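You operate a simulated robot arm through the tools that you are given. There is no shell and no other tool. Be economical: measure what you need, move in short steps, check, and stop when the job is done.

The job below is to be done with a simulated two-armed robot. You get a single attempt, and the scene is never put back.

Task
Towel pack from rack to steel tray; stand each glove box above the gown pack of its size. Set down upright: white towel pack, glove box.
Where things are to end (x, y in the base frame): glove box within 40 mm of [940, 150]; glove box within 40 mm of [950, -120]; glove box within 40 mm of [940, 10].

Only the result counts: the job must be done as asked and must still hold three seconds after the hand-in. Knocking over, shifting, dropping, spilling or breaking anything else fails it. Flat cloth is picked up by pressing the open fingertips on it (5 to 10 N) and closing them slowly along it; thin cloth reads only 2 to 8 mm in the jaws.

Robot
Two 7-joint arms with fingered hands on one trunk, on a base that drives. Base frame: it is fixed to the floor where the robot stands at the start and does not move with it; the origin is under the middle of the robot, x ahead of it, y to its left, z up. Lengths are in mm, angles in rad, forces in N, time in s.
The left shoulder is at the start at [12, 163, 1270], the right one opposite. Places, roughly: clamp lever [900, -900, 1300]; cleaner lever [900, -800, 1100]; flow dial [600, -1300, 800]; glove box rack [1000, 0, 1400]; hot flush switch [1000, -1100, 1200]; jet pedal [500, -1000, 100]; knee plate [600, -900, 700]; measure dial [600, -1000, 800]; mixer knob [1000, -1000, 1000]; roll crank [900, -1300, 1500]; scrub timer [1000, -1000, 1400]; soap lever [900, -1500, 1100]; steel tray inside [700, -500, 900]; stop valve [500, 200, 700]; tap lever [900, -1200, 1200]; towel key [900, -600, 1300]. Payload 4 kg a hand.
The tool frame of a hand sits at the grasp point between the pads (the TCP): z along the fingers, y along the line on which they close. The tips reach 36 mm beyond it. The gripper opens to 124 mm. The gripper's body begins 42 mm behind the TCP. The gripper is a hand of 4 fingers: y runs from the thumb to the fingers, the wrist lies at [-15, -99, -189] in the tool frame, and closing takes about 1.5 s.
Orientation is that of the tool frame in the base frame, as [roll, pitch, yaw] about the fixed x, y, z axes, in that order (R = Rz(yaw) Ry(pitch) Rx(roll)). With the fingers straight down and the wrist toward the robot, the tool's x, y and z point along [0, 1, 0], [1, 0, 0] and [0, 0, -1] of the base frame.

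Tools
- The arms move only by the tool nudge_tool. It takes "left_motion", "right_motion" or both (then of equal length, played together; a hand with none holds still); each is one flat list of numbers, 6 for each row, row after row: the shift along the tool's x, y, z in units of 250 mm (1.0 is 250 mm), then the turn, a rotation vector about the tool's x, y, z in units of 180 degrees (1.0 is 180 degrees). In form: [tx, ty, tz, ax, ay, az, tx, ty, tz, ax, ay, az, ...]. A call has 1 to 8 rows; each row is the pose to reach, as a shift and turn from the pose commanded when the call began, along the tool's axes at that moment. "left_gripper" and "right_gripper" are, for a hand that has rows, the opening in per cent of the stroke, from 0 (shut) to 100 (fully open), set as the call begins (left out, the last holds). A call with a number of a shift or a turn outside -1 to 1 is refused whole. A row lasts 0.2 s, in which the tool goes at most 50 mm and 0.15 rad; a call with a longer step from one row to the next is refused whole, and so is a gripper value outside its range. A pose out of reach is approached as far as the arm can. The call stops where the force on the tool passes 40 N (or 10 N more than at its start, if that is more) or the arm is blocked; 0.2 s more then pass. Each finger travels about 45 mm/s and halts on what it meets, pressing with about 23 N; the grip force reading is that of the motor and also rises with nothing between the fingers. The clock runs only during rows and for 0.2 s after the last one: add rows that repeat a pose to give the fingers time. The reply holds the time, the measured pose of the TCP, the force on the tool along the base axes, the opening and the grip force, in the units named above and with some noise, with the torque about the TCP (base axes, N m) and any sound that the robot's microphone picked up.
- Cameras (640 x 400 px; columns grow to the right, rows downward): "scene" is now at [87.8, 0.2, 1532]; the picture's right is [-0.22, -0.97, 0.00], its down [-0.23, 0.05, -0.97] and it looks along [0.95, -0.22, -0.23] (base axes); focal length 218 px, centre (320, 200). "left" rides on the left gripper at [-75, -86, -123] in its tool frame; the picture's right is [-0.70, -0.34, 0.63], its down [0.64, -0.68, 0.35] and it looks along [0.32, 0.65, 0.69] (tool axes); focal length 275 px, centre (320, 200). "right" rides on the right gripper at [75, -86, -123] in its tool frame; the picture's right is [-0.70, 0.34, -0.63], its down [-0.64, -0.68, 0.35] and it looks along [-0.32, 0.65, 0.69] (tool axes); focal length 275 px, centre (320, 200).
- grab_frame(camera): a new picture of that camera. The clock stands still meanwhile.
- raise_lower(by): slides the trunk up (or, below 0, down) by that many mm; the arms and the scene camera ride with it, the base frame stays. It gives what a move gives, with no picture.
- drive_base(legs): drives the robot by 1 to 6 legs, each [ahead, left, turn to the left] in mm, mm and rad, along the robot's own axes; the way and the turn of a leg run together, so that a leg with both is an arc; at most 1500 mm and 3.142 rad a leg. The arms and the cameras ride along, it lands a little off, and it stops where it bumps. It gives what a move gives.
- set_grasp(shape, hand): the hand has 4 fingers and takes this shape, open, in about a second: jaw (thumb against the fingers, like two jaws); tri (thumb and two fingers); tip (a fingertip pinch); poke (one finger out to press); point (the index stretched); flat (the hand flat); cup (the hand cupped); fist (a fist). The gripper value then closes the fingers along that shape, each until it touches; the sizes above hold for jaw. It gives what a move gives, with no picture.
- pan_tilt(pan, tilt): turns the head with the scene camera to pan (to the left, within 1.501 rad either way) and tilt (down, from -0.506 to 1.204), counted from straight ahead of the robot. It gives what a move gives.
- pixel_to_xyz(camera, pixels): for up to 12 pixels [column, row] of the newest picture of that camera ("zoom" is the newest enlarged one), the place [x, y, z] in the base frame of the surface seen there, good to about 2 mm, but the place of the scene camera against the robot may be out by one fixed shift of up to 25 mm in any direction. The clock stands still meanwhile.
- close_up(camera, box): a new picture of the part [left, top, right, bottom] of that camera's present view, enlarged. The clock stands still meanwhile.
- sign_off(): hands the job in; it is judged then, once.

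Go step by step. Measure first, check grasps and placings, and put right what went wrong. The budget is 80 turns and 70 pictures, counting those below and the enlarged ones. Unless the task says otherwise, let go and move clear before handing in, and close with one line.

The tools are called after "Call:" as name(argument=value, ...) on one line, values as JSON. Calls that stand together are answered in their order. nudge_tool: Moves the arms, as the interface text tells. Its arguments: {"type":"object","properties":{"left_motion":{"type":"array"},"left_gripper":{"type":"number"},"right_motion":{"type":"array"},"right_gripper":{"type":"number"}},"required":[]} The other tools are called the same way: raise_lower (by) slides the trunk up or down; set_grasp (shape, hand) gives the hand a shape; drive_base (legs) drives the base; pan_tilt (pan, tilt) turns the head that bears the scene camera; grab_frame (camera) takes a picture; pixel_to_xyz (camera, pixels) gives the place of the surface under pixels of a picture; close_up (camera, box) takes an enlarged picture of a part of a camera's view; sign_off () hands the job in.

At the start:

```text
clock: 0.0
left_tcp_pos: [874.0, 215.5, 1610.5]
left_tcp_rot: [-3.141, 0.0, 1.572]
left_contact_force: [-0.5, -0.6, -0.1]
left_ft_torque: [0.0, 0.0, -0.02]
left_opening: 123.9
left_gripper_force: 0.0
left_shape: jaw
right_tcp_pos: [678.6, -421.2, 1624.1]
right_tcp_rot: [3.141, -0.001, 1.571]
right_contact_force: [-0.4, 0.5, -0.6]
right_ft_torque: [-0.05, 0.02, 0.0]
right_opening: 123.6
right_gripper_force: 0.1
right_shape: jaw
trunk travel left (down, up): [-425.0, 53.0]
robot x, y, heading: [0.6, -0.7, -0.001]
head pan, tilt: [-0.225, 0.229]
```

scene: 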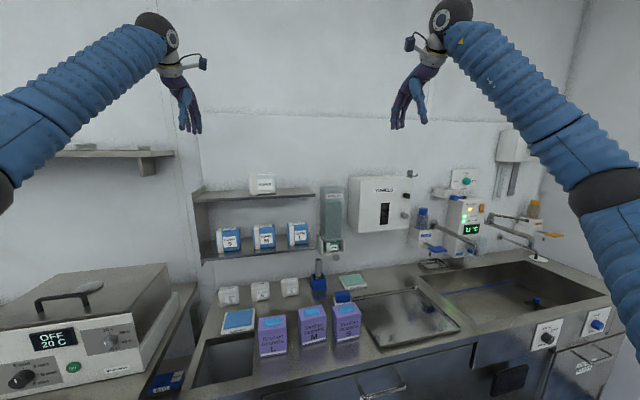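
right: 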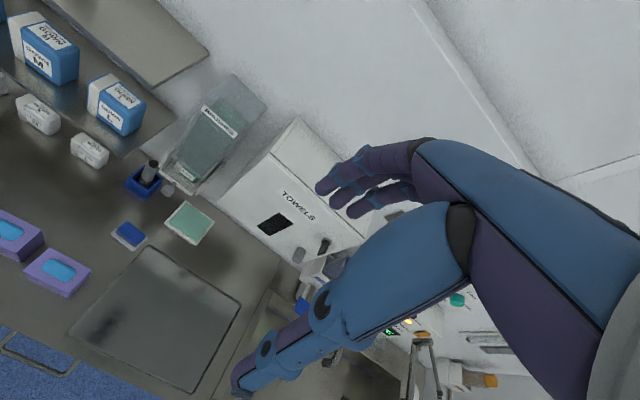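
left: 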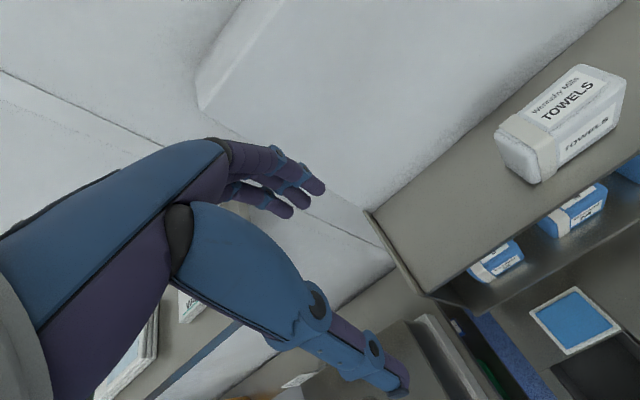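

The scene shows a towel pack on the top shelf (~262,184), three blue gown packs below it (230–300, 238) and three purple glove boxes on the counter (272–348, 330). I'll zoom in to read sizes.

Call:
close_up(camera="scene", box=[180, 160, 340, 260])

Call:
pixel_to_xyz(camera="zoom", pixels=[[330, 100], [290, 60], [360, 60], [210, 310], [340, 300], [470, 295], [100, 150], [520, 135], [330, 130], [230, 140], [450, 130], [300, 340]])

Call:
close_up(camera="scene", box=[210, 270, 402, 390])

Call:
pixel_to_xyz(camera="zoom", pixels=[[205, 180], [345, 140], [455, 130], [205, 240], [350, 200], [465, 190], [100, 180], [650, 170], [600, 80], [650, 240], [800, 170], [375, 60]])

```text
4.00 times, centred on (260, 210) of scene
```

zoom: 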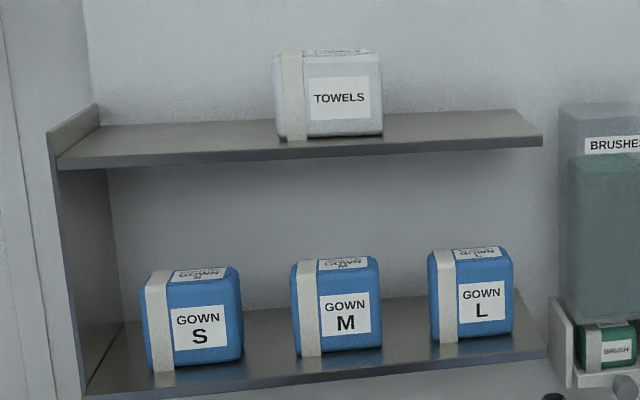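

```text
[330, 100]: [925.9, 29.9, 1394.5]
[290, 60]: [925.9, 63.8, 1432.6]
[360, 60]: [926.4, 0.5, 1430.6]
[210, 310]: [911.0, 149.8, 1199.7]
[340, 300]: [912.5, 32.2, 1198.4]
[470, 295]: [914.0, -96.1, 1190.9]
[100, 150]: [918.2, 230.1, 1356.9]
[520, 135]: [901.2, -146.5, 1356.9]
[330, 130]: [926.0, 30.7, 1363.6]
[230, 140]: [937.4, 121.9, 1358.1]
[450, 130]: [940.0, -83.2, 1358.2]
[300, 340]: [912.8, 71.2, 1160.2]
```

```text
3.33 times, centred on (306, 330) of scene
```

zoom: 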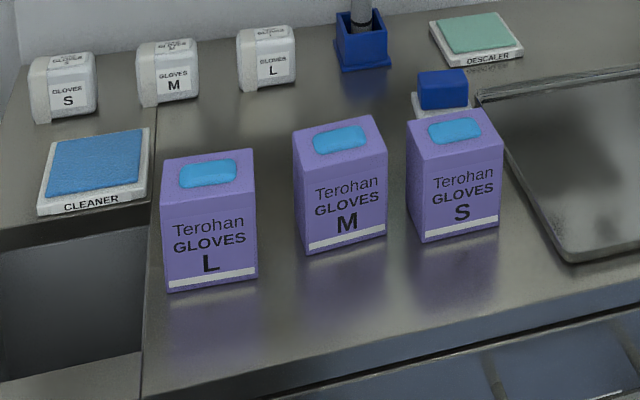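

```text
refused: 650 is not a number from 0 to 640
```

Glove boxes left to right are L, M, S; gown packs left to right S, M, L. I'll measure the boxes and the tray.

Call:
pixel_to_xyz(camera="zoom", pixels=[[168, 210], [250, 200], [172, 286], [256, 276], [168, 165], [250, 153], [305, 250], [384, 232], [298, 133], [374, 120], [210, 173], [384, 170]])

Call:
pixel_to_xyz(camera="zoom", pixels=[[424, 236], [498, 220], [411, 125], [483, 112], [420, 145], [500, 135], [490, 95], [600, 180], [620, 240], [570, 256], [240, 330], [440, 90]])

Call:
pan_tilt(pan=-0.3, tilt=0.6)

Call:
grab_frame(camera="scene")

```text
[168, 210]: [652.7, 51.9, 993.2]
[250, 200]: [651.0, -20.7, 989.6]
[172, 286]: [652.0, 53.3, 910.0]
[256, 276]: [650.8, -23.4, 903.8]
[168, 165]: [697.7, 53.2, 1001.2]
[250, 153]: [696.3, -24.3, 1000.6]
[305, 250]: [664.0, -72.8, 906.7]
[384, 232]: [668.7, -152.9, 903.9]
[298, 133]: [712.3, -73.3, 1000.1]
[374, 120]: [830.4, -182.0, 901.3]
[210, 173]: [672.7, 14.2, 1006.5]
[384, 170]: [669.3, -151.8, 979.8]
```

```text
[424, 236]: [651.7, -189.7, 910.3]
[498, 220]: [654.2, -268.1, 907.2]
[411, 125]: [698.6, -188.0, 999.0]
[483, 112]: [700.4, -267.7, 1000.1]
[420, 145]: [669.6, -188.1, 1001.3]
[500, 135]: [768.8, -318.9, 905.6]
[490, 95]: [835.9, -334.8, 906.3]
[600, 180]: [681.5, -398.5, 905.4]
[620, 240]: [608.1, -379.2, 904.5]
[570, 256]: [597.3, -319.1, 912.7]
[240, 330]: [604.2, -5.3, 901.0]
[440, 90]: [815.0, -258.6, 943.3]
```

```text
clock: 0.8
left_tcp_pos: [875.6, 215.5, 1610.9]
left_tcp_rot: [3.141, -0.001, 1.571]
left_contact_force: [0.5, 0.0, 0.0]
left_ft_torque: [0.02, -0.03, 0.0]
left_opening: 123.7
left_gripper_force: 0.0
left_shape: jaw
right_tcp_pos: [680.0, -422.4, 1624.9]
right_tcp_rot: [-3.14, -0.001, 1.571]
right_contact_force: [-0.3, 0.1, 0.5]
right_ft_torque: [0.0, -0.01, -0.02]
right_opening: 123.5
right_gripper_force: 0.1
right_shape: jaw
trunk travel left (down, up): [-425.0, 53.0]
robot x, y, heading: [-4.3, 2.6, -0.003]
head pan, tilt: [-0.3, 0.6]
```

```text
64 pictures are left
```

scene: 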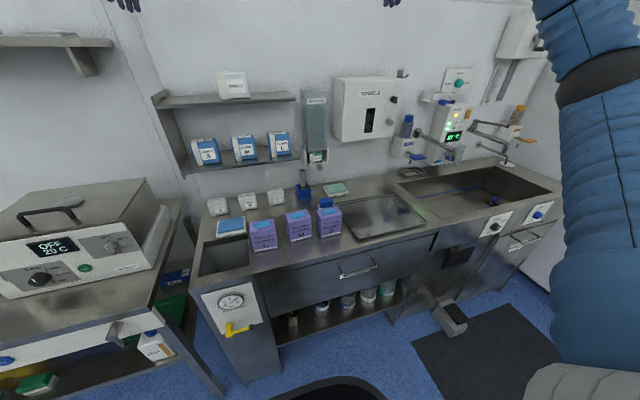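

Boxes are about 78 wide (y), ~55 deep, 99 tall on a counter at z≈902 (scene camera). I'll calibrate against the wrist cameras, which don't have the scene shift.

Call:
grab_frame(camera="right")

Call:
grab_frame(camera="left")

Call:
pixel_to_xyz(camera="right", pixels=[[62, 270], [45, 250], [90, 265], [65, 295], [25, 282], [118, 90], [150, 300], [190, 222], [160, 370], [400, 60], [150, 50], [205, 50]])

Call:
pixel_to_xyz(camera="left", pixels=[[500, 125], [580, 68], [625, 80], [545, 180], [560, 110], [590, 140], [420, 230], [480, 250], [370, 212], [500, 60], [560, 320], [575, 205]])

Call:
pixel_to_xyz(camera="scene", pixels=[[262, 224], [298, 215], [328, 209], [232, 75], [232, 90], [243, 138], [375, 212], [344, 216], [425, 217], [375, 196], [355, 238], [230, 225]])

```text
63 pictures are left
```

right: 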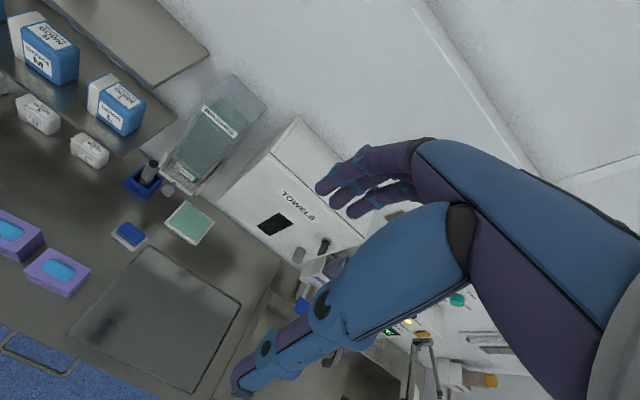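

```text
62 pictures are left
```

left: 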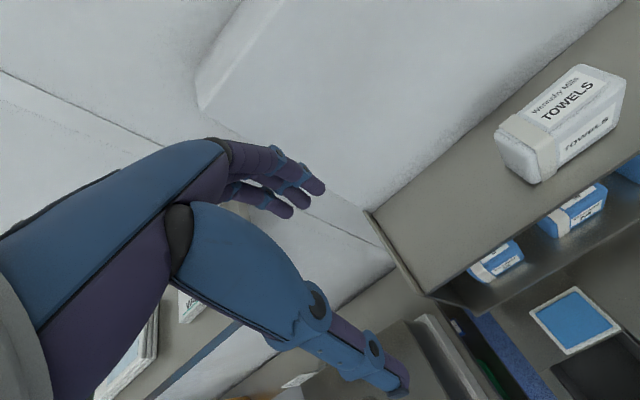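

```text
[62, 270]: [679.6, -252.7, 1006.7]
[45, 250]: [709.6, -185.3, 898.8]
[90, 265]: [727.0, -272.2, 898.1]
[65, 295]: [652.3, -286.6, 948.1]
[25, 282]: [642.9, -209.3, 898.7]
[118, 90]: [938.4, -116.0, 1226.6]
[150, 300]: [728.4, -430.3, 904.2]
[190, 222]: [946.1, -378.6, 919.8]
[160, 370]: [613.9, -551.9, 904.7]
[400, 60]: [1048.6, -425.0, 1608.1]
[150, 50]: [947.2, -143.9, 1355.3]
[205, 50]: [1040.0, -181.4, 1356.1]
```

```text
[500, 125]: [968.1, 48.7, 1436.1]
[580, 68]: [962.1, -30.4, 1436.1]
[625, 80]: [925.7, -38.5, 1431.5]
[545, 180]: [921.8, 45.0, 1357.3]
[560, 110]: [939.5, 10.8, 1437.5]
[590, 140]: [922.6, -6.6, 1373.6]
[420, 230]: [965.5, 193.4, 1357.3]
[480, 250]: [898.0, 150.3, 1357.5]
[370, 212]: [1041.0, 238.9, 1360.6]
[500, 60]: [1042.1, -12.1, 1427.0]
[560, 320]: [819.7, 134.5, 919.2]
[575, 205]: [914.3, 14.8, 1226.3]
```

```text
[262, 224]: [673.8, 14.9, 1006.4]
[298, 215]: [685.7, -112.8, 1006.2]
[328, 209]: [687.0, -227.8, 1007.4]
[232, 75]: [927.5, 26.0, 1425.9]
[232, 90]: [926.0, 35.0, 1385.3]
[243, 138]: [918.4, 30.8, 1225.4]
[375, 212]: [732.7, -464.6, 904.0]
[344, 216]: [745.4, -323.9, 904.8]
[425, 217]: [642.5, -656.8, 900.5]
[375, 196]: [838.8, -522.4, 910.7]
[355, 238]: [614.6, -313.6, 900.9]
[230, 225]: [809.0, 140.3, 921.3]
```

The wrist cameras put the scene camera about +20 mm out in y. True positions are: towel pack centre ≈(945, 8, 1357–1437), boxes L/M/S at y≈-5/-132/-247, shelf top z≈1357, wall x≈1042. I'll retract the left hand and yaw the right hand so it closes along base y.

Call:
nudge_tool(left_motion=[0.05, -0.12, 0, 0, 0, 0, 0.1, -0.24, 0, 0, 0, 0, 0.15, -0.36, 0, 0, 0, 0, 0.2, -0.48, 0, 0, 0, 0, 0.25, -0.6, 0, 0, 0, 0, 0.3, -0.72, 0, 0, 0, 0, 0.35, -0.84, 0, 0, 0, 0, 0.4, -0.96, 0, 0, 0, 0], right_motion=[0, 0, 0, 0, 0, -0.045, 0, 0, 0, 0, 0, -0.09, 0, 0, 0, 0, 0, -0.135, 0, 0, 0, 0, 0, -0.18, 0, 0, 0, 0, 0, -0.225, 0, 0, 0, 0, 0, -0.27, 0, 0, 0, 0, 0, -0.315, 0, 0, 0, 0, 0, -0.36])

Call:
nudge_tool(right_motion=[0, 0, 0, 0, 0, -0.045, 0, 0, 0, 0, 0, -0.09, 0, 0, 0, 0, 0, -0.14, 0, 0, 0, 0, 0, -0.14])

Call:
drive_base(legs=[[100, 0, 0]])

```text
clock: 2.6
left_tcp_pos: [632.6, 318.3, 1612.2]
left_tcp_rot: [-3.14, 0.003, 1.571]
left_contact_force: [0.0, 0.4, 0.3]
left_ft_torque: [0.01, -0.01, -0.01]
left_opening: 123.8
left_gripper_force: 0.0
left_shape: jaw
right_tcp_pos: [524.6, -288.9, 1593.5]
right_tcp_rot: [3.128, -0.034, 2.661]
right_contact_force: [0.7, 0.2, 0.5]
right_ft_torque: [-0.06, -0.01, 0.0]
right_opening: 123.9
right_gripper_force: 0.1
right_shape: jaw
right hand out of reach, approached as far as the arm can: row 4, 5, 6, 7, 8
trunk travel left (down, up): [-425.0, 53.0]
robot x, y, heading: [-0.9, -0.1, 0.005]
head pan, tilt: [-0.3, 0.6]
```

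```text
refused: row 3 steps farther than a row can; nothing moved
```

```text
clock: 3.8
left_tcp_pos: [735.9, 316.9, 1611.5]
left_tcp_rot: [-3.14, 0.001, 1.573]
left_contact_force: [0.4, -0.2, 0.3]
left_ft_torque: [-0.03, 0.04, -0.02]
left_opening: 123.7
left_gripper_force: 0.0
left_shape: jaw
right_tcp_pos: [628.6, -291.5, 1592.4]
right_tcp_rot: [3.128, -0.037, 2.66]
right_contact_force: [0.4, -0.8, -0.1]
right_ft_torque: [0.0, 0.03, -0.03]
right_opening: 123.7
right_gripper_force: 0.0
right_shape: jaw
trunk travel left (down, up): [-425.0, 53.0]
robot x, y, heading: [99.4, 2.0, 0.001]
head pan, tilt: [-0.3, 0.6]
```

The right hand couldn't complete that yaw, so I'll use the natural orientation and grip along x. There is ~70 mm behind the pack and the boxes are only ~55 deep. Turning back.

Call:
nudge_tool(right_motion=[0, 0, 0, 0, 0, 0.045, 0, 0, 0, 0, 0, 0.09, 0, 0, 0, 0, 0, 0.135, 0, 0, 0, 0, 0, 0.18, 0, 0, 0, 0, 0, 0.225, 0, 0, 0, 0, 0, 0.27, 0, 0, 0, 0, 0, 0.315, 0, 0, 0, 0, 0, 0.36])

```text
clock: 5.6
left_tcp_pos: [732.7, 318.2, 1612.0]
left_tcp_rot: [-3.141, 0.0, 1.572]
left_contact_force: [-0.4, 0.4, -0.7]
left_ft_torque: [0.04, -0.01, -0.02]
left_opening: 123.9
left_gripper_force: 0.0
left_shape: jaw
right_tcp_pos: [626.4, -290.8, 1593.9]
right_tcp_rot: [-3.115, -0.031, 1.527]
right_contact_force: [-0.9, 0.5, -0.4]
right_ft_torque: [0.01, -0.02, 0.01]
right_opening: 124.0
right_gripper_force: 0.0
right_shape: jaw
trunk travel left (down, up): [-425.0, 53.0]
robot x, y, heading: [101.0, -3.9, -0.003]
head pan, tilt: [-0.3, 0.6]
```

Nearly straight. I'll correct the small tilt and carry the right hand diagonally toward the towel pack at height.

Call:
nudge_tool(right_motion=[0.12, 0.12, 0, -0.008, -0.0102, -0.014, 0.24, 0.24, 0, -0.008, -0.0102, -0.014, 0.36, 0.36, 0, -0.008, -0.0102, -0.014, 0.48, 0.48, 0, -0.008, -0.0102, -0.014, 0.6, 0.6, 0, -0.008, -0.0102, -0.014, 0.72, 0.72, 0, -0.008, -0.0102, -0.014, 0.84, 0.84, 0, -0.008, -0.0102, -0.014, 0.96, 0.96, 0, -0.008, -0.0102, -0.014])

Call:
grab_frame(camera="right")

```text
clock: 7.4
left_tcp_pos: [734.4, 319.1, 1612.4]
left_tcp_rot: [-3.14, 0.001, 1.572]
left_contact_force: [0.9, 0.6, -0.4]
left_ft_torque: [-0.04, 0.05, 0.01]
left_opening: 123.7
left_gripper_force: 0.0
left_shape: jaw
right_tcp_pos: [878.4, -62.8, 1594.5]
right_tcp_rot: [-3.139, 0.004, 1.571]
right_contact_force: [0.5, 0.2, 1.0]
right_ft_torque: [-0.01, 0.02, 0.0]
right_opening: 124.1
right_gripper_force: 0.0
right_shape: jaw
trunk travel left (down, up): [-425.0, 53.0]
robot x, y, heading: [99.2, 0.3, -0.0]
head pan, tilt: [-0.3, 0.6]
```

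```text
61 pictures are left
```

right: 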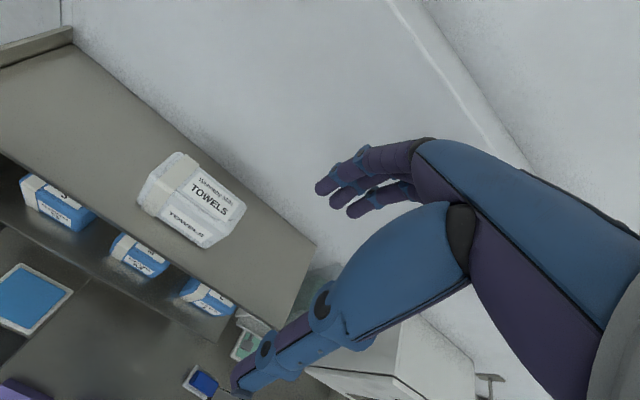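

The right wrist view shows the towel pack at (190,200). I'll measure its corners.

Call:
pixel_to_xyz(camera="right", pixels=[[178, 158], [240, 203], [143, 188], [208, 235], [142, 205], [203, 246], [190, 195], [170, 190], [225, 210], [235, 205], [65, 50], [285, 320]])

```text
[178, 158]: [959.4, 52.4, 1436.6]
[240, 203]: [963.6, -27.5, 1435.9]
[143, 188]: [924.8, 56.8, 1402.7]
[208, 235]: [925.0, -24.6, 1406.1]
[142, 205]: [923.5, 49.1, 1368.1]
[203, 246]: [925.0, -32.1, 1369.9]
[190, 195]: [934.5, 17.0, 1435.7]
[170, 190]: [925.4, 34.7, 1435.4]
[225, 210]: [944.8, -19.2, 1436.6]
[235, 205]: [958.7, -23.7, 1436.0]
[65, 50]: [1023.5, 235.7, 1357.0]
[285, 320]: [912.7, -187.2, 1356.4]
```

The pack spans x≈923–967, y≈-33–57. I'll move over (945, 11) and lower to z≈1405.

Call:
nudge_tool(right_motion=[0.1, 0.09, 0, 0, 0, 0, 0.2, 0.18, 0, 0, 0, 0, 0.296, 0.268, 0, 0, 0, 0, 0.296, 0.268, 0.16, 0, 0, 0, 0.296, 0.268, 0.32, 0, 0, 0, 0.296, 0.268, 0.48, 0, 0, 0, 0.296, 0.268, 0.62, 0, 0, 0, 0.296, 0.268, 0.757, 0, 0, 0])

Call:
grab_frame(camera="right")

```text
clock: 9.2
left_tcp_pos: [733.4, 316.6, 1611.6]
left_tcp_rot: [-3.139, -0.002, 1.573]
left_contact_force: [-1.2, 0.4, -0.6]
left_ft_torque: [0.02, 0.04, -0.01]
left_opening: 123.6
left_gripper_force: 0.1
left_shape: jaw
right_tcp_pos: [941.5, 11.2, 1403.8]
right_tcp_rot: [-3.139, 0.002, 1.573]
right_contact_force: [0.2, -0.5, 0.0]
right_ft_torque: [0.02, -0.03, -0.01]
right_opening: 124.1
right_gripper_force: 0.0
right_shape: jaw
trunk travel left (down, up): [-425.0, 53.0]
robot x, y, heading: [98.2, 0.9, 0.004]
head pan, tilt: [-0.3, 0.6]
```

```text
60 pictures are left
```

right: 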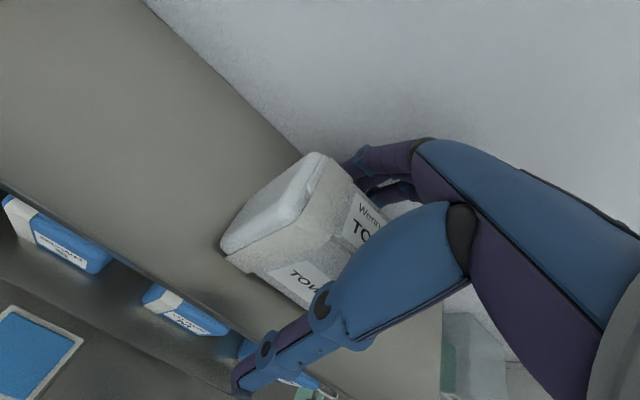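

The pack sits between thumb and fingers. Closing.

Call:
nudge_tool(right_motion=[0, 0, 0, 0, 0, 0, 0, 0, 0, 0, 0, 0, 0, 0, 0, 0, 0, 0, 0, 0, 0, 0, 0, 0, 0, 0, 0, 0, 0, 0, 0, 0, 0, 0, 0, 0, 0, 0, 0, 0, 0, 0, 0, 0, 0, 0, 0, 0], right_gripper=0)

Call:
nudge_tool(right_motion=[0, 0, -0.1, 0, 0, 0, 0, 0, -0.25, 0, 0, 0, 0, 0, -0.4, 0, 0, 0])

Call:
grab_frame(camera="right")

```text
clock: 11.0
left_tcp_pos: [733.6, 315.7, 1612.1]
left_tcp_rot: [-3.139, 0.0, 1.573]
left_contact_force: [-0.4, 0.3, 0.6]
left_ft_torque: [0.0, 0.02, 0.02]
left_opening: 123.9
left_gripper_force: 0.0
left_shape: jaw
right_tcp_pos: [941.3, 10.5, 1405.6]
right_tcp_rot: [3.14, 0.003, 1.573]
right_contact_force: [-0.2, 0.1, 1.8]
right_ft_torque: [0.04, -0.01, 0.02]
right_opening: 67.6
right_gripper_force: 23.2
right_shape: jaw
trunk travel left (down, up): [-425.0, 53.0]
robot x, y, heading: [99.6, 3.3, -0.002]
head pan, tilt: [-0.3, 0.6]
```

```text
clock: 11.8
left_tcp_pos: [733.0, 317.5, 1612.7]
left_tcp_rot: [3.141, 0.003, 1.573]
left_contact_force: [0.1, 1.1, -0.4]
left_ft_torque: [-0.03, -0.01, 0.0]
left_opening: 124.1
left_gripper_force: 0.1
left_shape: jaw
right_tcp_pos: [941.6, 11.8, 1504.1]
right_tcp_rot: [3.141, 0.003, 1.573]
right_contact_force: [-0.4, 0.6, -1.8]
right_ft_torque: [-0.03, 0.03, 0.0]
right_opening: 67.8
right_gripper_force: 22.8
right_shape: jaw
trunk travel left (down, up): [-425.0, 53.0]
robot x, y, heading: [100.9, -0.9, 0.003]
head pan, tilt: [-0.3, 0.6]
```

```text
59 pictures are left
```

right: 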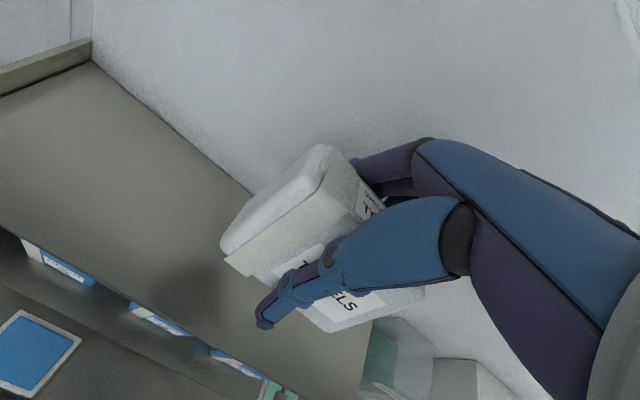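

Pack is lifted (opening 67.7, grip 23 N) and hangs 48 mm below the TCP. I'll carry it back and right toward the tray centre ≈(720,-480).

Call:
nudge_tool(right_motion=[-0.03, -0.16, 0, 0, 0, 0, -0.1, -0.3, 0, 0, 0, 0, -0.24, -0.42, 0, 0, 0, 0, -0.38, -0.54, 0, 0, 0, 0, -0.52, -0.66, 0, 0, 0, 0, -0.66, -0.78, 0, 0, 0, 0, -0.82, -0.88, 0, 0, 0, 0, -1.0, -0.88, 0, 0, 0, 0])

Call:
nudge_tool(right_motion=[-0.18, 0, 0, 0, 0, 0, -0.36, 0, 0, 0, 0, 0, -0.54, 0, 0, 0, 0, 0, -0.72, 0, 0, 0, 0, 0, -0.86, 0, 0, 0, 0, 0, -0.96, 0, 0, 0, 0, 0, -0.96, 0, 0.1, 0, 0, 0, -0.96, 0, 0.25, 0, 0, 0])

Call:
nudge_tool(right_motion=[0, 0, 0.15, 0, 0, 0, 0, 0, 0.3, 0, 0, 0, 0, 0, 0.45, 0, 0, 0, 0, 0, 0.6, 0, 0, 0, 0, 0, 0.75, 0, 0, 0, 0, 0, 0.9, 0, 0, 0])

Call:
grab_frame(camera="right")

```text
clock: 13.6
left_tcp_pos: [732.4, 315.2, 1613.5]
left_tcp_rot: [-3.14, -0.001, 1.574]
left_contact_force: [0.8, -0.9, 0.0]
left_ft_torque: [0.05, -0.01, 0.04]
left_opening: 123.6
left_gripper_force: 0.0
left_shape: jaw
right_tcp_pos: [726.1, -241.9, 1506.4]
right_tcp_rot: [-3.139, 0.002, 1.572]
right_contact_force: [-0.3, 0.2, -1.6]
right_ft_torque: [0.01, 0.03, -0.01]
right_opening: 68.0
right_gripper_force: 22.8
right_shape: jaw
trunk travel left (down, up): [-425.0, 53.0]
robot x, y, heading: [102.3, 0.1, 0.004]
head pan, tilt: [-0.3, 0.6]
```

```text
clock: 15.4
left_tcp_pos: [734.1, 315.3, 1611.4]
left_tcp_rot: [-3.138, 0.001, 1.573]
left_contact_force: [0.0, -0.2, -0.1]
left_ft_torque: [-0.03, -0.01, 0.01]
left_opening: 123.8
left_gripper_force: 0.1
left_shape: jaw
right_tcp_pos: [724.3, -478.7, 1441.2]
right_tcp_rot: [3.141, 0.002, 1.572]
right_contact_force: [-0.5, 0.3, -1.3]
right_ft_torque: [0.01, 0.01, 0.04]
right_opening: 67.8
right_gripper_force: 22.6
right_shape: jaw
trunk travel left (down, up): [-425.0, 53.0]
robot x, y, heading: [96.3, 3.1, 0.002]
head pan, tilt: [-0.3, 0.6]
```

```text
clock: 16.8
left_tcp_pos: [733.9, 316.7, 1613.3]
left_tcp_rot: [-3.141, 0.001, 1.572]
left_contact_force: [0.2, 0.1, 0.3]
left_ft_torque: [0.01, 0.02, -0.01]
left_opening: 123.7
left_gripper_force: 0.0
left_shape: jaw
right_tcp_pos: [723.9, -477.6, 1216.6]
right_tcp_rot: [3.141, -0.001, 1.573]
right_contact_force: [-0.4, -0.9, -1.6]
right_ft_torque: [-0.02, 0.01, -0.01]
right_opening: 68.0
right_gripper_force: 23.5
right_shape: jaw
trunk travel left (down, up): [-425.0, 53.0]
robot x, y, heading: [99.3, -0.2, 0.0]
head pan, tilt: [-0.3, 0.6]
```

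```text
58 pictures are left
```

right: 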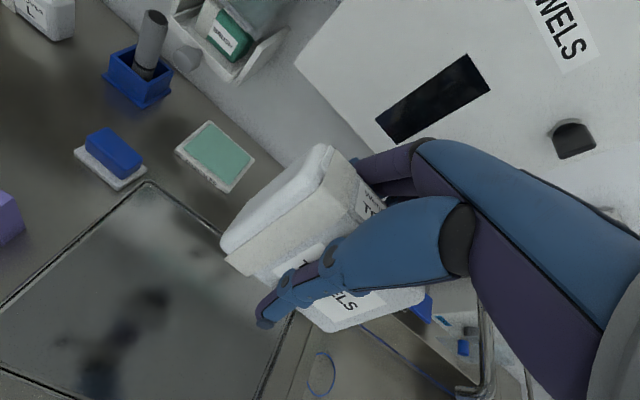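

Measure the tray rim and the dispenser's face from this view.

Call:
pixel_to_xyz(camera="right", pixels=[[148, 183], [255, 390], [285, 330], [150, 290], [60, 340], [90, 230], [5, 300], [10, 370], [400, 130], [325, 50], [240, 340], [345, 335]])

Call:
grab_frame(camera="scene")

```text
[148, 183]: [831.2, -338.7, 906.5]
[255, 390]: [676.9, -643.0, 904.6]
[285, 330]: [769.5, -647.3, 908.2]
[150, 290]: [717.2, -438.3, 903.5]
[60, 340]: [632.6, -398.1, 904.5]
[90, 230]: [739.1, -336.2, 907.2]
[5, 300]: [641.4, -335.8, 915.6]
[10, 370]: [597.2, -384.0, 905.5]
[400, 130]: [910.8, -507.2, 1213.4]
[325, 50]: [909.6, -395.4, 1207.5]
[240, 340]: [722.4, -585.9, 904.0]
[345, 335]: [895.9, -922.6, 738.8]
```

```text
57 pictures are left
```

scene: 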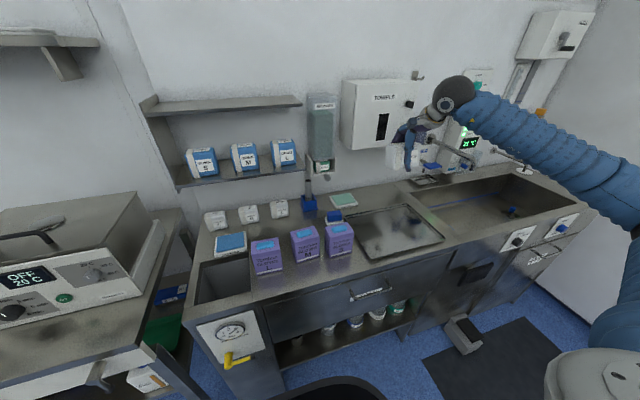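

Tray spans x≈597–832, y≈-338 to -648, floor z≈904, so the pack is well inside. Lowering.

Call:
nudge_tool(right_motion=[0, 0, 0.16, 0, 0, 0, 0, 0, 0.32, 0, 0, 0, 0, 0, 0.48, 0, 0, 0, 0, 0, 0.64, 0, 0, 0, 0, 0, 0.8, 0, 0, 0, 0, 0, 0.92, 0, 0, 0, 0, 0, 0.98, 0, 0, 0])

Call:
nudge_tool(right_motion=[0, 0, 0.025, 0, 0, 0, 0, 0, 0.045, 0, 0, 0, 0, 0, 0.065, 0, 0, 0])

Call:
grab_frame(camera="right")

```text
clock: 18.4
left_tcp_pos: [734.0, 316.7, 1612.6]
left_tcp_rot: [-3.139, -0.001, 1.573]
left_contact_force: [-0.1, 0.0, -0.6]
left_ft_torque: [-0.01, 0.0, 0.0]
left_opening: 123.7
left_gripper_force: 0.0
left_shape: jaw
right_tcp_pos: [723.8, -481.3, 970.7]
right_tcp_rot: [3.142, 0.001, 1.572]
right_contact_force: [0.0, 0.7, -2.0]
right_ft_torque: [-0.04, 0.02, 0.02]
right_opening: 67.9
right_gripper_force: 23.6
right_shape: jaw
trunk travel left (down, up): [-425.0, 53.0]
robot x, y, heading: [98.4, 0.5, 0.004]
head pan, tilt: [-0.3, 0.6]
```

```text
clock: 19.2
left_tcp_pos: [733.3, 315.7, 1610.9]
left_tcp_rot: [-3.14, 0.0, 1.572]
left_contact_force: [-0.3, 0.1, -0.1]
left_ft_torque: [-0.02, -0.01, -0.03]
left_opening: 124.2
left_gripper_force: 0.0
left_shape: jaw
right_tcp_pos: [723.7, -478.9, 955.9]
right_tcp_rot: [-3.139, 0.002, 1.572]
right_contact_force: [0.1, 0.3, -1.6]
right_ft_torque: [-0.02, 0.0, 0.0]
right_opening: 67.9
right_gripper_force: 23.1
right_shape: jaw
trunk travel left (down, up): [-425.0, 53.0]
robot x, y, heading: [95.4, 1.6, 0.002]
head pan, tilt: [-0.3, 0.6]
```

```text
56 pictures are left
```

right: 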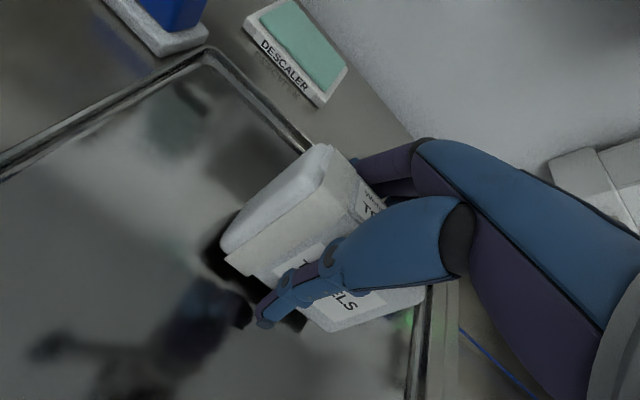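

Still unloaded (~1.6 N weight). Lower a few mm until contact.

Call:
nudge_tool(right_motion=[0, 0, 0.006, 0, 0, 0, 0, 0, 0.012, 0, 0, 0])

```text
clock: 19.8
left_tcp_pos: [733.1, 315.7, 1612.4]
left_tcp_rot: [-3.139, 0.001, 1.571]
left_contact_force: [0.4, -0.2, -0.2]
left_ft_torque: [-0.02, -0.02, 0.04]
left_opening: 123.9
left_gripper_force: 0.0
left_shape: jaw
right_tcp_pos: [722.9, -479.8, 954.5]
right_tcp_rot: [-3.14, 0.001, 1.573]
right_contact_force: [-0.2, 0.1, -0.8]
right_ft_torque: [-0.01, 0.0, -0.03]
right_opening: 68.0
right_gripper_force: 23.0
right_shape: jaw
trunk travel left (down, up): [-425.0, 53.0]
robot x, y, heading: [101.0, -2.0, 0.003]
head pan, tilt: [-0.3, 0.6]
```

Call:
nudge_tool(right_motion=[0, 0, 0.006, 0, 0, 0, 0, 0, 0.01, 0, 0, 0])

```text
clock: 20.4
left_tcp_pos: [733.3, 316.6, 1612.9]
left_tcp_rot: [3.141, 0.001, 1.573]
left_contact_force: [-0.5, 0.7, -0.4]
left_ft_torque: [-0.01, -0.01, 0.01]
left_opening: 123.6
left_gripper_force: 0.1
left_shape: jaw
right_tcp_pos: [723.3, -479.6, 951.8]
right_tcp_rot: [3.141, 0.002, 1.572]
right_contact_force: [-0.8, -0.8, 4.1]
right_ft_torque: [0.01, -0.06, -0.01]
right_opening: 67.9
right_gripper_force: 22.7
right_shape: jaw
trunk travel left (down, up): [-425.0, 53.0]
robot x, y, heading: [100.8, -0.1, -0.0]
head pan, tilt: [-0.3, 0.6]
```

The pack is touching (+4 N). Release and rise clear.

Call:
nudge_tool(right_motion=[0, 0, 0, 0, 0, 0, 0, 0, 0, 0, 0, 0, 0, 0, 0, 0, 0, 0, 0, 0, 0, 0, 0, 0, 0, 0, 0, 0, 0, 0, 0, 0, 0, 0, 0, 0], right_gripper=100)

Call:
nudge_tool(right_motion=[0, 0, -0.08, 0, 0, 0, 0, 0, -0.2, 0, 0, 0, 0, 0, -0.36, 0, 0, 0, 0, 0, -0.52, 0, 0, 0, 0, 0, -0.68, 0, 0, 0, 0, 0, -0.84, 0, 0, 0, 0, 0, -1.0, 0, 0, 0])

Call:
grab_frame(camera="right")

```text
clock: 21.8
left_tcp_pos: [733.0, 317.5, 1612.5]
left_tcp_rot: [-3.14, 0.0, 1.573]
left_contact_force: [0.3, 0.1, -0.1]
left_ft_torque: [0.02, -0.02, -0.01]
left_opening: 124.1
left_gripper_force: 0.0
left_shape: jaw
right_tcp_pos: [724.3, -478.7, 950.2]
right_tcp_rot: [-3.139, 0.003, 1.571]
right_contact_force: [0.5, -0.2, 0.3]
right_ft_torque: [0.0, 0.0, -0.01]
right_opening: 123.9
right_gripper_force: 0.0
right_shape: jaw
trunk travel left (down, up): [-425.0, 53.0]
robot x, y, heading: [100.6, -0.9, -0.005]
head pan, tilt: [-0.3, 0.6]
```

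```text
clock: 23.4
left_tcp_pos: [733.4, 318.2, 1612.9]
left_tcp_rot: [-3.14, -0.001, 1.571]
left_contact_force: [-0.1, -0.4, 0.2]
left_ft_torque: [0.01, 0.01, -0.04]
left_opening: 123.7
left_gripper_force: 0.1
left_shape: jaw
right_tcp_pos: [722.5, -479.8, 1200.9]
right_tcp_rot: [-3.139, 0.002, 1.573]
right_contact_force: [-0.6, -0.1, 0.6]
right_ft_torque: [-0.02, 0.0, 0.01]
right_opening: 123.9
right_gripper_force: 0.0
right_shape: jaw
trunk travel left (down, up): [-425.0, 53.0]
robot x, y, heading: [96.3, 3.1, -0.001]
head pan, tilt: [-0.3, 0.6]
```

```text
55 pictures are left
```

right: 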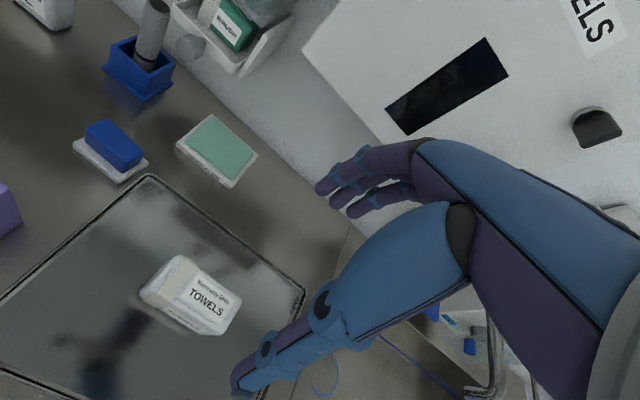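

Towel pack stands upright in the tray. Now moving partway toward the S glove box to measure all boxes with the wrist camera.

Call:
nudge_tool(right_motion=[0.16, -0.1, 0, 0, 0, 0, 0.32, -0.2, 0, 0, 0, 0, 0.48, -0.3, 0, 0, 0, 0, 0.62, -0.4, 0, 0, 0, 0, 0.74, -0.48, 0, 0, 0, 0])

Call:
grab_frame(camera="right")

```text
clock: 24.6
left_tcp_pos: [733.4, 317.4, 1612.1]
left_tcp_rot: [-3.139, 0.001, 1.572]
left_contact_force: [-0.1, 0.7, 0.2]
left_ft_torque: [0.01, 0.02, 0.01]
left_opening: 123.8
left_gripper_force: 0.2
left_shape: jaw
right_tcp_pos: [604.1, -291.1, 1201.4]
right_tcp_rot: [3.141, 0.002, 1.572]
right_contact_force: [0.4, -1.0, -0.2]
right_ft_torque: [-0.02, 0.0, -0.04]
right_opening: 124.0
right_gripper_force: 0.1
right_shape: jaw
trunk travel left (down, up): [-425.0, 53.0]
robot x, y, heading: [101.5, 0.0, -0.001]
head pan, tilt: [-0.3, 0.6]
```

```text
54 pictures are left
```

right: 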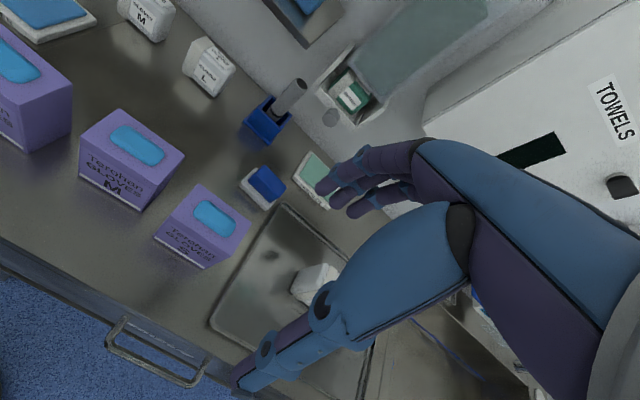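

Call:
pixel_to_xyz(camera="right", pixels=[[200, 190], [247, 220], [215, 252], [166, 216], [125, 112], [181, 156], [148, 190], [85, 143], [258, 205], [245, 185], [20, 30], [65, 85]])

Call:
close_up(camera="right", box=[0, 80, 320, 280])

```text
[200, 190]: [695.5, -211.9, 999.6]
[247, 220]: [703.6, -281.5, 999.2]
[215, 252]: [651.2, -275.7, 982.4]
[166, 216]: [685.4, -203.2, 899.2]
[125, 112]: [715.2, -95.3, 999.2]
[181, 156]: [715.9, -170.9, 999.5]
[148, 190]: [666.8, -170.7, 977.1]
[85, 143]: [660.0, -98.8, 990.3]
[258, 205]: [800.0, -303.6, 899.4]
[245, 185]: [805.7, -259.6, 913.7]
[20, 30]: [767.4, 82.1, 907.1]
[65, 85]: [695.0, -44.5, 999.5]
```

```text
2.00 times, centred on (160, 180) of right
```

zoom: 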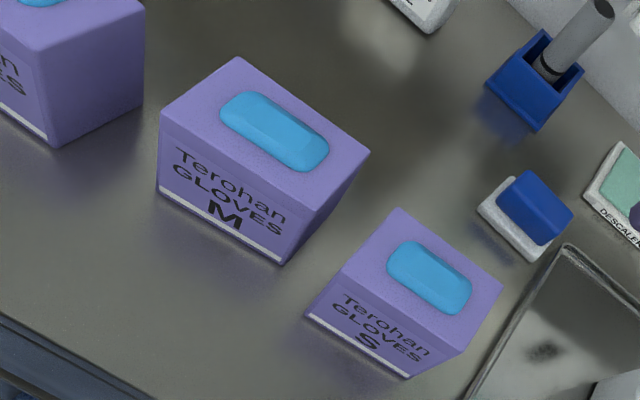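

S box: centre ≈(678,-246), top z≈999.5 (tissue 1006), base 899. Descend over it to TCP z≈970.

Call:
nudge_tool(right_motion=[0.09, 0.15, 0, 0, 0, 0, 0.18, 0.296, 0.05, 0, 0, 0, 0.18, 0.296, 0.23, 0, 0, 0, 0.18, 0.296, 0.41, 0, 0, 0, 0.18, 0.296, 0.59, 0, 0, 0, 0.18, 0.296, 0.75, 0, 0, 0, 0.18, 0.296, 0.88, 0, 0, 0, 0.18, 0.296, 0.924, 0, 0, 0])

Call:
grab_frame(camera="right")

```text
clock: 26.4
left_tcp_pos: [733.8, 316.8, 1612.8]
left_tcp_rot: [3.141, 0.0, 1.573]
left_contact_force: [-0.4, 0.1, -0.3]
left_ft_torque: [-0.04, -0.02, -0.01]
left_opening: 123.9
left_gripper_force: 0.0
left_shape: jaw
right_tcp_pos: [676.7, -248.5, 969.9]
right_tcp_rot: [-3.141, 0.001, 1.572]
right_contact_force: [-0.2, 0.4, -0.1]
right_ft_torque: [0.02, 0.04, 0.0]
right_opening: 123.8
right_gripper_force: 0.1
right_shape: jaw
trunk travel left (down, up): [-425.0, 53.0]
robot x, y, heading: [101.4, 2.2, 0.005]
head pan, tilt: [-0.3, 0.6]
```

```text
52 pictures are left
```

right: 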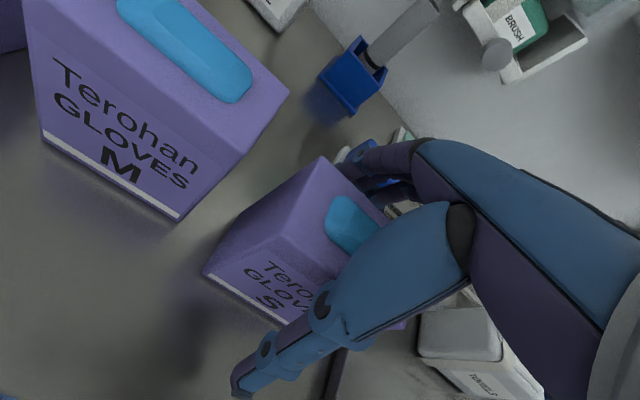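

S box is straddled. Close, then lift.

Call:
nudge_tool(right_motion=[0, 0, 0, 0, 0, 0, 0, 0, 0, 0, 0, 0, 0, 0, 0, 0, 0, 0, 0, 0, 0, 0, 0, 0, 0, 0, 0, 0, 0, 0, 0, 0, 0, 0, 0, 0, 0, 0, 0, 0, 0, 0, 0, 0, 0, 0, 0, 0], right_gripper=0)

Call:
nudge_tool(right_motion=[0, 0, -0.08, 0, 0, 0, 0, 0, -0.2, 0, 0, 0, 0, 0, -0.36, 0, 0, 0, 0, 0, -0.52, 0, 0, 0, 0, 0, -0.68, 0, 0, 0, 0, 0, -0.84, 0, 0, 0, 0, 0, -1.0, 0, 0, 0])

Call:
grab_frame(camera="right")

```text
clock: 28.2
left_tcp_pos: [733.8, 317.0, 1612.3]
left_tcp_rot: [-3.139, -0.001, 1.574]
left_contact_force: [-0.6, 0.5, 0.4]
left_ft_torque: [0.0, -0.04, -0.01]
left_opening: 123.8
left_gripper_force: 0.0
left_shape: jaw
right_tcp_pos: [677.4, -250.1, 969.8]
right_tcp_rot: [3.141, 0.001, 1.573]
right_contact_force: [0.5, 0.2, 0.3]
right_ft_torque: [0.01, -0.07, 0.05]
right_opening: 74.7
right_gripper_force: 23.1
right_shape: jaw
trunk travel left (down, up): [-425.0, 53.0]
robot x, y, heading: [98.4, 0.4, -0.001]
head pan, tilt: [-0.3, 0.6]
```

```text
clock: 29.8
left_tcp_pos: [733.0, 317.6, 1612.6]
left_tcp_rot: [-3.141, 0.0, 1.572]
left_contact_force: [-0.6, -0.5, 0.3]
left_ft_torque: [-0.01, 0.02, 0.01]
left_opening: 123.8
left_gripper_force: 0.0
left_shape: jaw
right_tcp_pos: [677.1, -249.7, 1220.0]
right_tcp_rot: [-3.142, 0.002, 1.573]
right_contact_force: [0.8, 0.4, -0.2]
right_ft_torque: [0.02, -0.01, 0.02]
right_opening: 74.6
right_gripper_force: 23.0
right_shape: jaw
trunk travel left (down, up): [-425.0, 53.0]
robot x, y, heading: [98.0, 1.5, 0.001]
head pan, tilt: [-0.3, 0.6]
```

```text
51 pictures are left
```

right: 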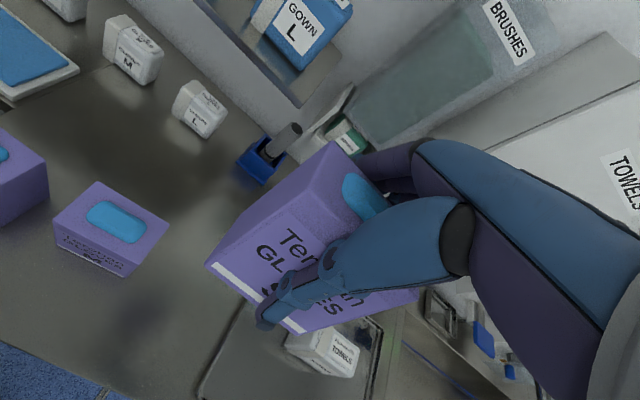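

S box held. I'll raise it while tucking the left hand further away, then carry it over to above (940,150).

Call:
nudge_tool(left_motion=[0.05, -0.05, 0, 0, 0, 0, 0.1, -0.1, 0, 0, 0, 0, 0.15, -0.15, 0, 0, 0, 0, 0.2, -0.2, 0, 0, 0, 0, 0.25, -0.25, 0, 0, 0, 0, 0.3, -0.3, 0, 0, 0, 0, 0.35, -0.35, 0, 0, 0, 0, 0.4, -0.4, 0, 0, 0, 0], right_motion=[0, 0, -0.13, 0, 0, 0, 0, 0, -0.26, 0, 0, 0, 0, 0, -0.39, 0, 0, 0, 0, 0, -0.52, 0, 0, 0, 0, 0, -0.65, 0, 0, 0, 0, 0, -0.78, 0, 0, 0, 0, 0, -0.91, 0, 0, 0, 0, 0, -1.0, 0, 0, 0])

Call:
nudge_tool(right_motion=[0.12, 0, -0.02, 0, 0, 0, 0.24, 0, -0.04, 0, 0, 0, 0.36, 0, -0.06, 0, 0, 0, 0.48, 0, -0.08, 0, 0, 0, 0.6, 0.0, -0.1, 0, 0, 0, 0.72, 0.1, -0.12, 0, 0, 0, 0.84, 0.2, -0.12, 0, 0, 0, 0.96, 0.3, -0.12, 0, 0, 0])

Call:
nudge_tool(right_motion=[0.12, 0.1, 0, 0, 0, 0, 0.24, 0.2, 0, 0, 0, 0, 0.36, 0.3, 0, 0, 0, 0, 0.48, 0.42, 0, 0, 0, 0, 0.58, 0.54, 0, 0, 0, 0, 0.64, 0.66, 0, 0, 0, 0, 0.64, 0.752, 0, 0, 0, 0])

Call:
grab_frame(camera="right")

```text
clock: 31.6
left_tcp_pos: [632.7, 416.3, 1612.6]
left_tcp_rot: [-3.14, 0.002, 1.573]
left_contact_force: [-0.3, 0.3, -0.3]
left_ft_torque: [0.01, 0.02, -0.01]
left_opening: 124.1
left_gripper_force: 0.1
left_shape: jaw
right_tcp_pos: [677.4, -248.6, 1471.7]
right_tcp_rot: [3.141, 0.004, 1.572]
right_contact_force: [-0.3, 0.2, -1.6]
right_ft_torque: [-0.02, -0.01, 0.05]
right_opening: 74.7
right_gripper_force: 23.1
right_shape: jaw
trunk travel left (down, up): [-425.0, 53.0]
robot x, y, heading: [99.5, -1.9, -0.0]
head pan, tilt: [-0.3, 0.6]
```

```text
clock: 33.4
left_tcp_pos: [634.6, 418.5, 1611.3]
left_tcp_rot: [-3.139, 0.002, 1.571]
left_contact_force: [1.6, 0.6, -0.4]
left_ft_torque: [-0.01, 0.01, 0.0]
left_opening: 123.9
left_gripper_force: 0.0
left_shape: jaw
right_tcp_pos: [752.8, -5.5, 1498.1]
right_tcp_rot: [-3.141, 0.004, 1.573]
right_contact_force: [-0.1, -0.7, -1.2]
right_ft_torque: [0.0, 0.06, 0.0]
right_opening: 74.9
right_gripper_force: 22.8
right_shape: jaw
trunk travel left (down, up): [-425.0, 53.0]
robot x, y, heading: [99.3, -1.2, -0.002]
head pan, tilt: [-0.3, 0.6]
```

```text
clock: 35.0
left_tcp_pos: [634.7, 416.8, 1610.4]
left_tcp_rot: [-3.14, 0.001, 1.571]
left_contact_force: [1.3, 0.4, -0.4]
left_ft_torque: [-0.01, 0.01, 0.0]
left_opening: 123.6
left_gripper_force: 0.1
left_shape: jaw
right_tcp_pos: [941.8, 154.0, 1498.4]
right_tcp_rot: [-3.14, 0.0, 1.573]
right_contact_force: [0.8, -0.8, -1.1]
right_ft_torque: [0.01, 0.03, 0.01]
right_opening: 74.5
right_gripper_force: 22.9
right_shape: jaw
trunk travel left (down, up): [-425.0, 53.0]
robot x, y, heading: [98.4, 0.7, 0.002]
head pan, tilt: [-0.3, 0.6]
```

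```text
50 pictures are left
```

right: 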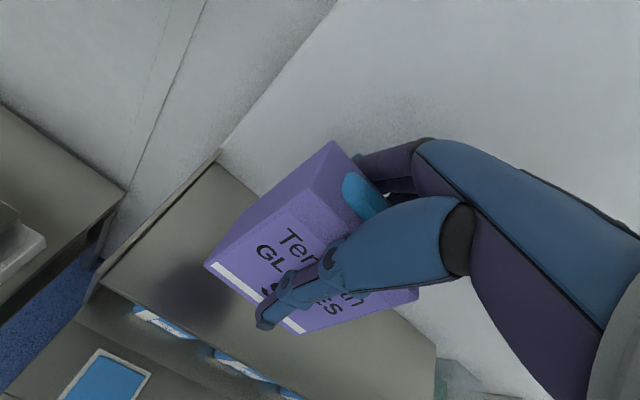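

Box is over the shelf at (942,154). Lowering toward z≈1432.

Call:
nudge_tool(right_motion=[-0.01, 0, 0.1, 0, 0, 0, -0.012, 0, 0.2, 0, 0, 0, -0.012, 0, 0.25, 0, 0, 0, -0.012, 0, 0.27, 0, 0, 0])

Call:
grab_frame(camera="right")

```text
clock: 36.0
left_tcp_pos: [634.2, 416.8, 1611.3]
left_tcp_rot: [-3.139, 0.0, 1.573]
left_contact_force: [-0.2, -0.5, -0.2]
left_ft_torque: [0.0, 0.02, -0.01]
left_opening: 124.0
left_gripper_force: 0.0
left_shape: jaw
right_tcp_pos: [940.7, 149.4, 1430.6]
right_tcp_rot: [-3.138, 0.002, 1.572]
right_contact_force: [-1.5, -0.1, -2.2]
right_ft_torque: [-0.03, 0.0, 0.01]
right_opening: 74.8
right_gripper_force: 23.5
right_shape: jaw
trunk travel left (down, up): [-425.0, 53.0]
robot x, y, heading: [99.8, 3.6, 0.003]
head pan, tilt: [-0.3, 0.6]
```

```text
49 pictures are left
```

right: 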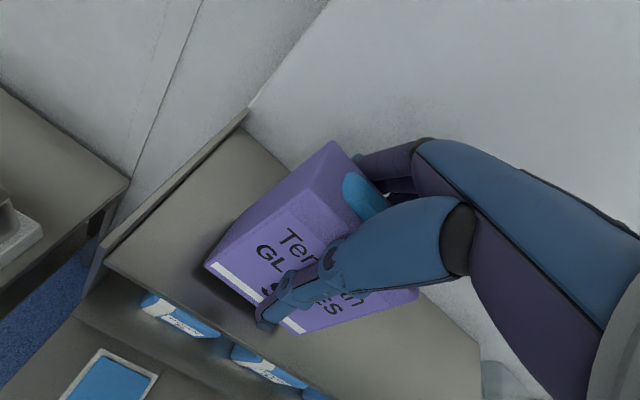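

Not touching yet. Lower in tiny steps.

Call:
nudge_tool(right_motion=[0, 0, 0.006, 0, 0, 0, 0, 0, 0.01, 0, 0, 0])

```text
clock: 36.6
left_tcp_pos: [633.9, 417.0, 1612.0]
left_tcp_rot: [-3.14, 0.0, 1.572]
left_contact_force: [0.6, 1.6, -0.1]
left_ft_torque: [0.04, 0.01, -0.01]
left_opening: 123.9
left_gripper_force: 0.0
left_shape: jaw
right_tcp_pos: [940.4, 150.0, 1429.1]
right_tcp_rot: [-3.14, 0.003, 1.572]
right_contact_force: [0.6, -0.4, -1.5]
right_ft_torque: [0.0, -0.01, -0.05]
right_opening: 75.1
right_gripper_force: 22.9
right_shape: jaw
trunk travel left (down, up): [-425.0, 53.0]
robot x, y, heading: [98.1, -1.0, 0.003]
head pan, tilt: [-0.3, 0.6]
```

Call:
nudge_tool(right_motion=[0, 0, 0.006, 0, 0, 0, 0, 0, 0.01, 0, 0, 0])

```text
clock: 37.2
left_tcp_pos: [633.6, 416.5, 1612.8]
left_tcp_rot: [-3.139, 0.0, 1.573]
left_contact_force: [-0.2, 0.3, -0.8]
left_ft_torque: [0.01, 0.01, 0.0]
left_opening: 123.6
left_gripper_force: 0.1
left_shape: jaw
right_tcp_pos: [940.5, 150.1, 1426.9]
right_tcp_rot: [-3.141, 0.002, 1.573]
right_contact_force: [0.5, 1.5, -0.1]
right_ft_torque: [0.03, -0.01, -0.01]
right_opening: 74.8
right_gripper_force: 23.2
right_shape: jaw
trunk travel left (down, up): [-425.0, 53.0]
robot x, y, heading: [101.6, 1.7, 0.002]
head pan, tilt: [-0.3, 0.6]
```

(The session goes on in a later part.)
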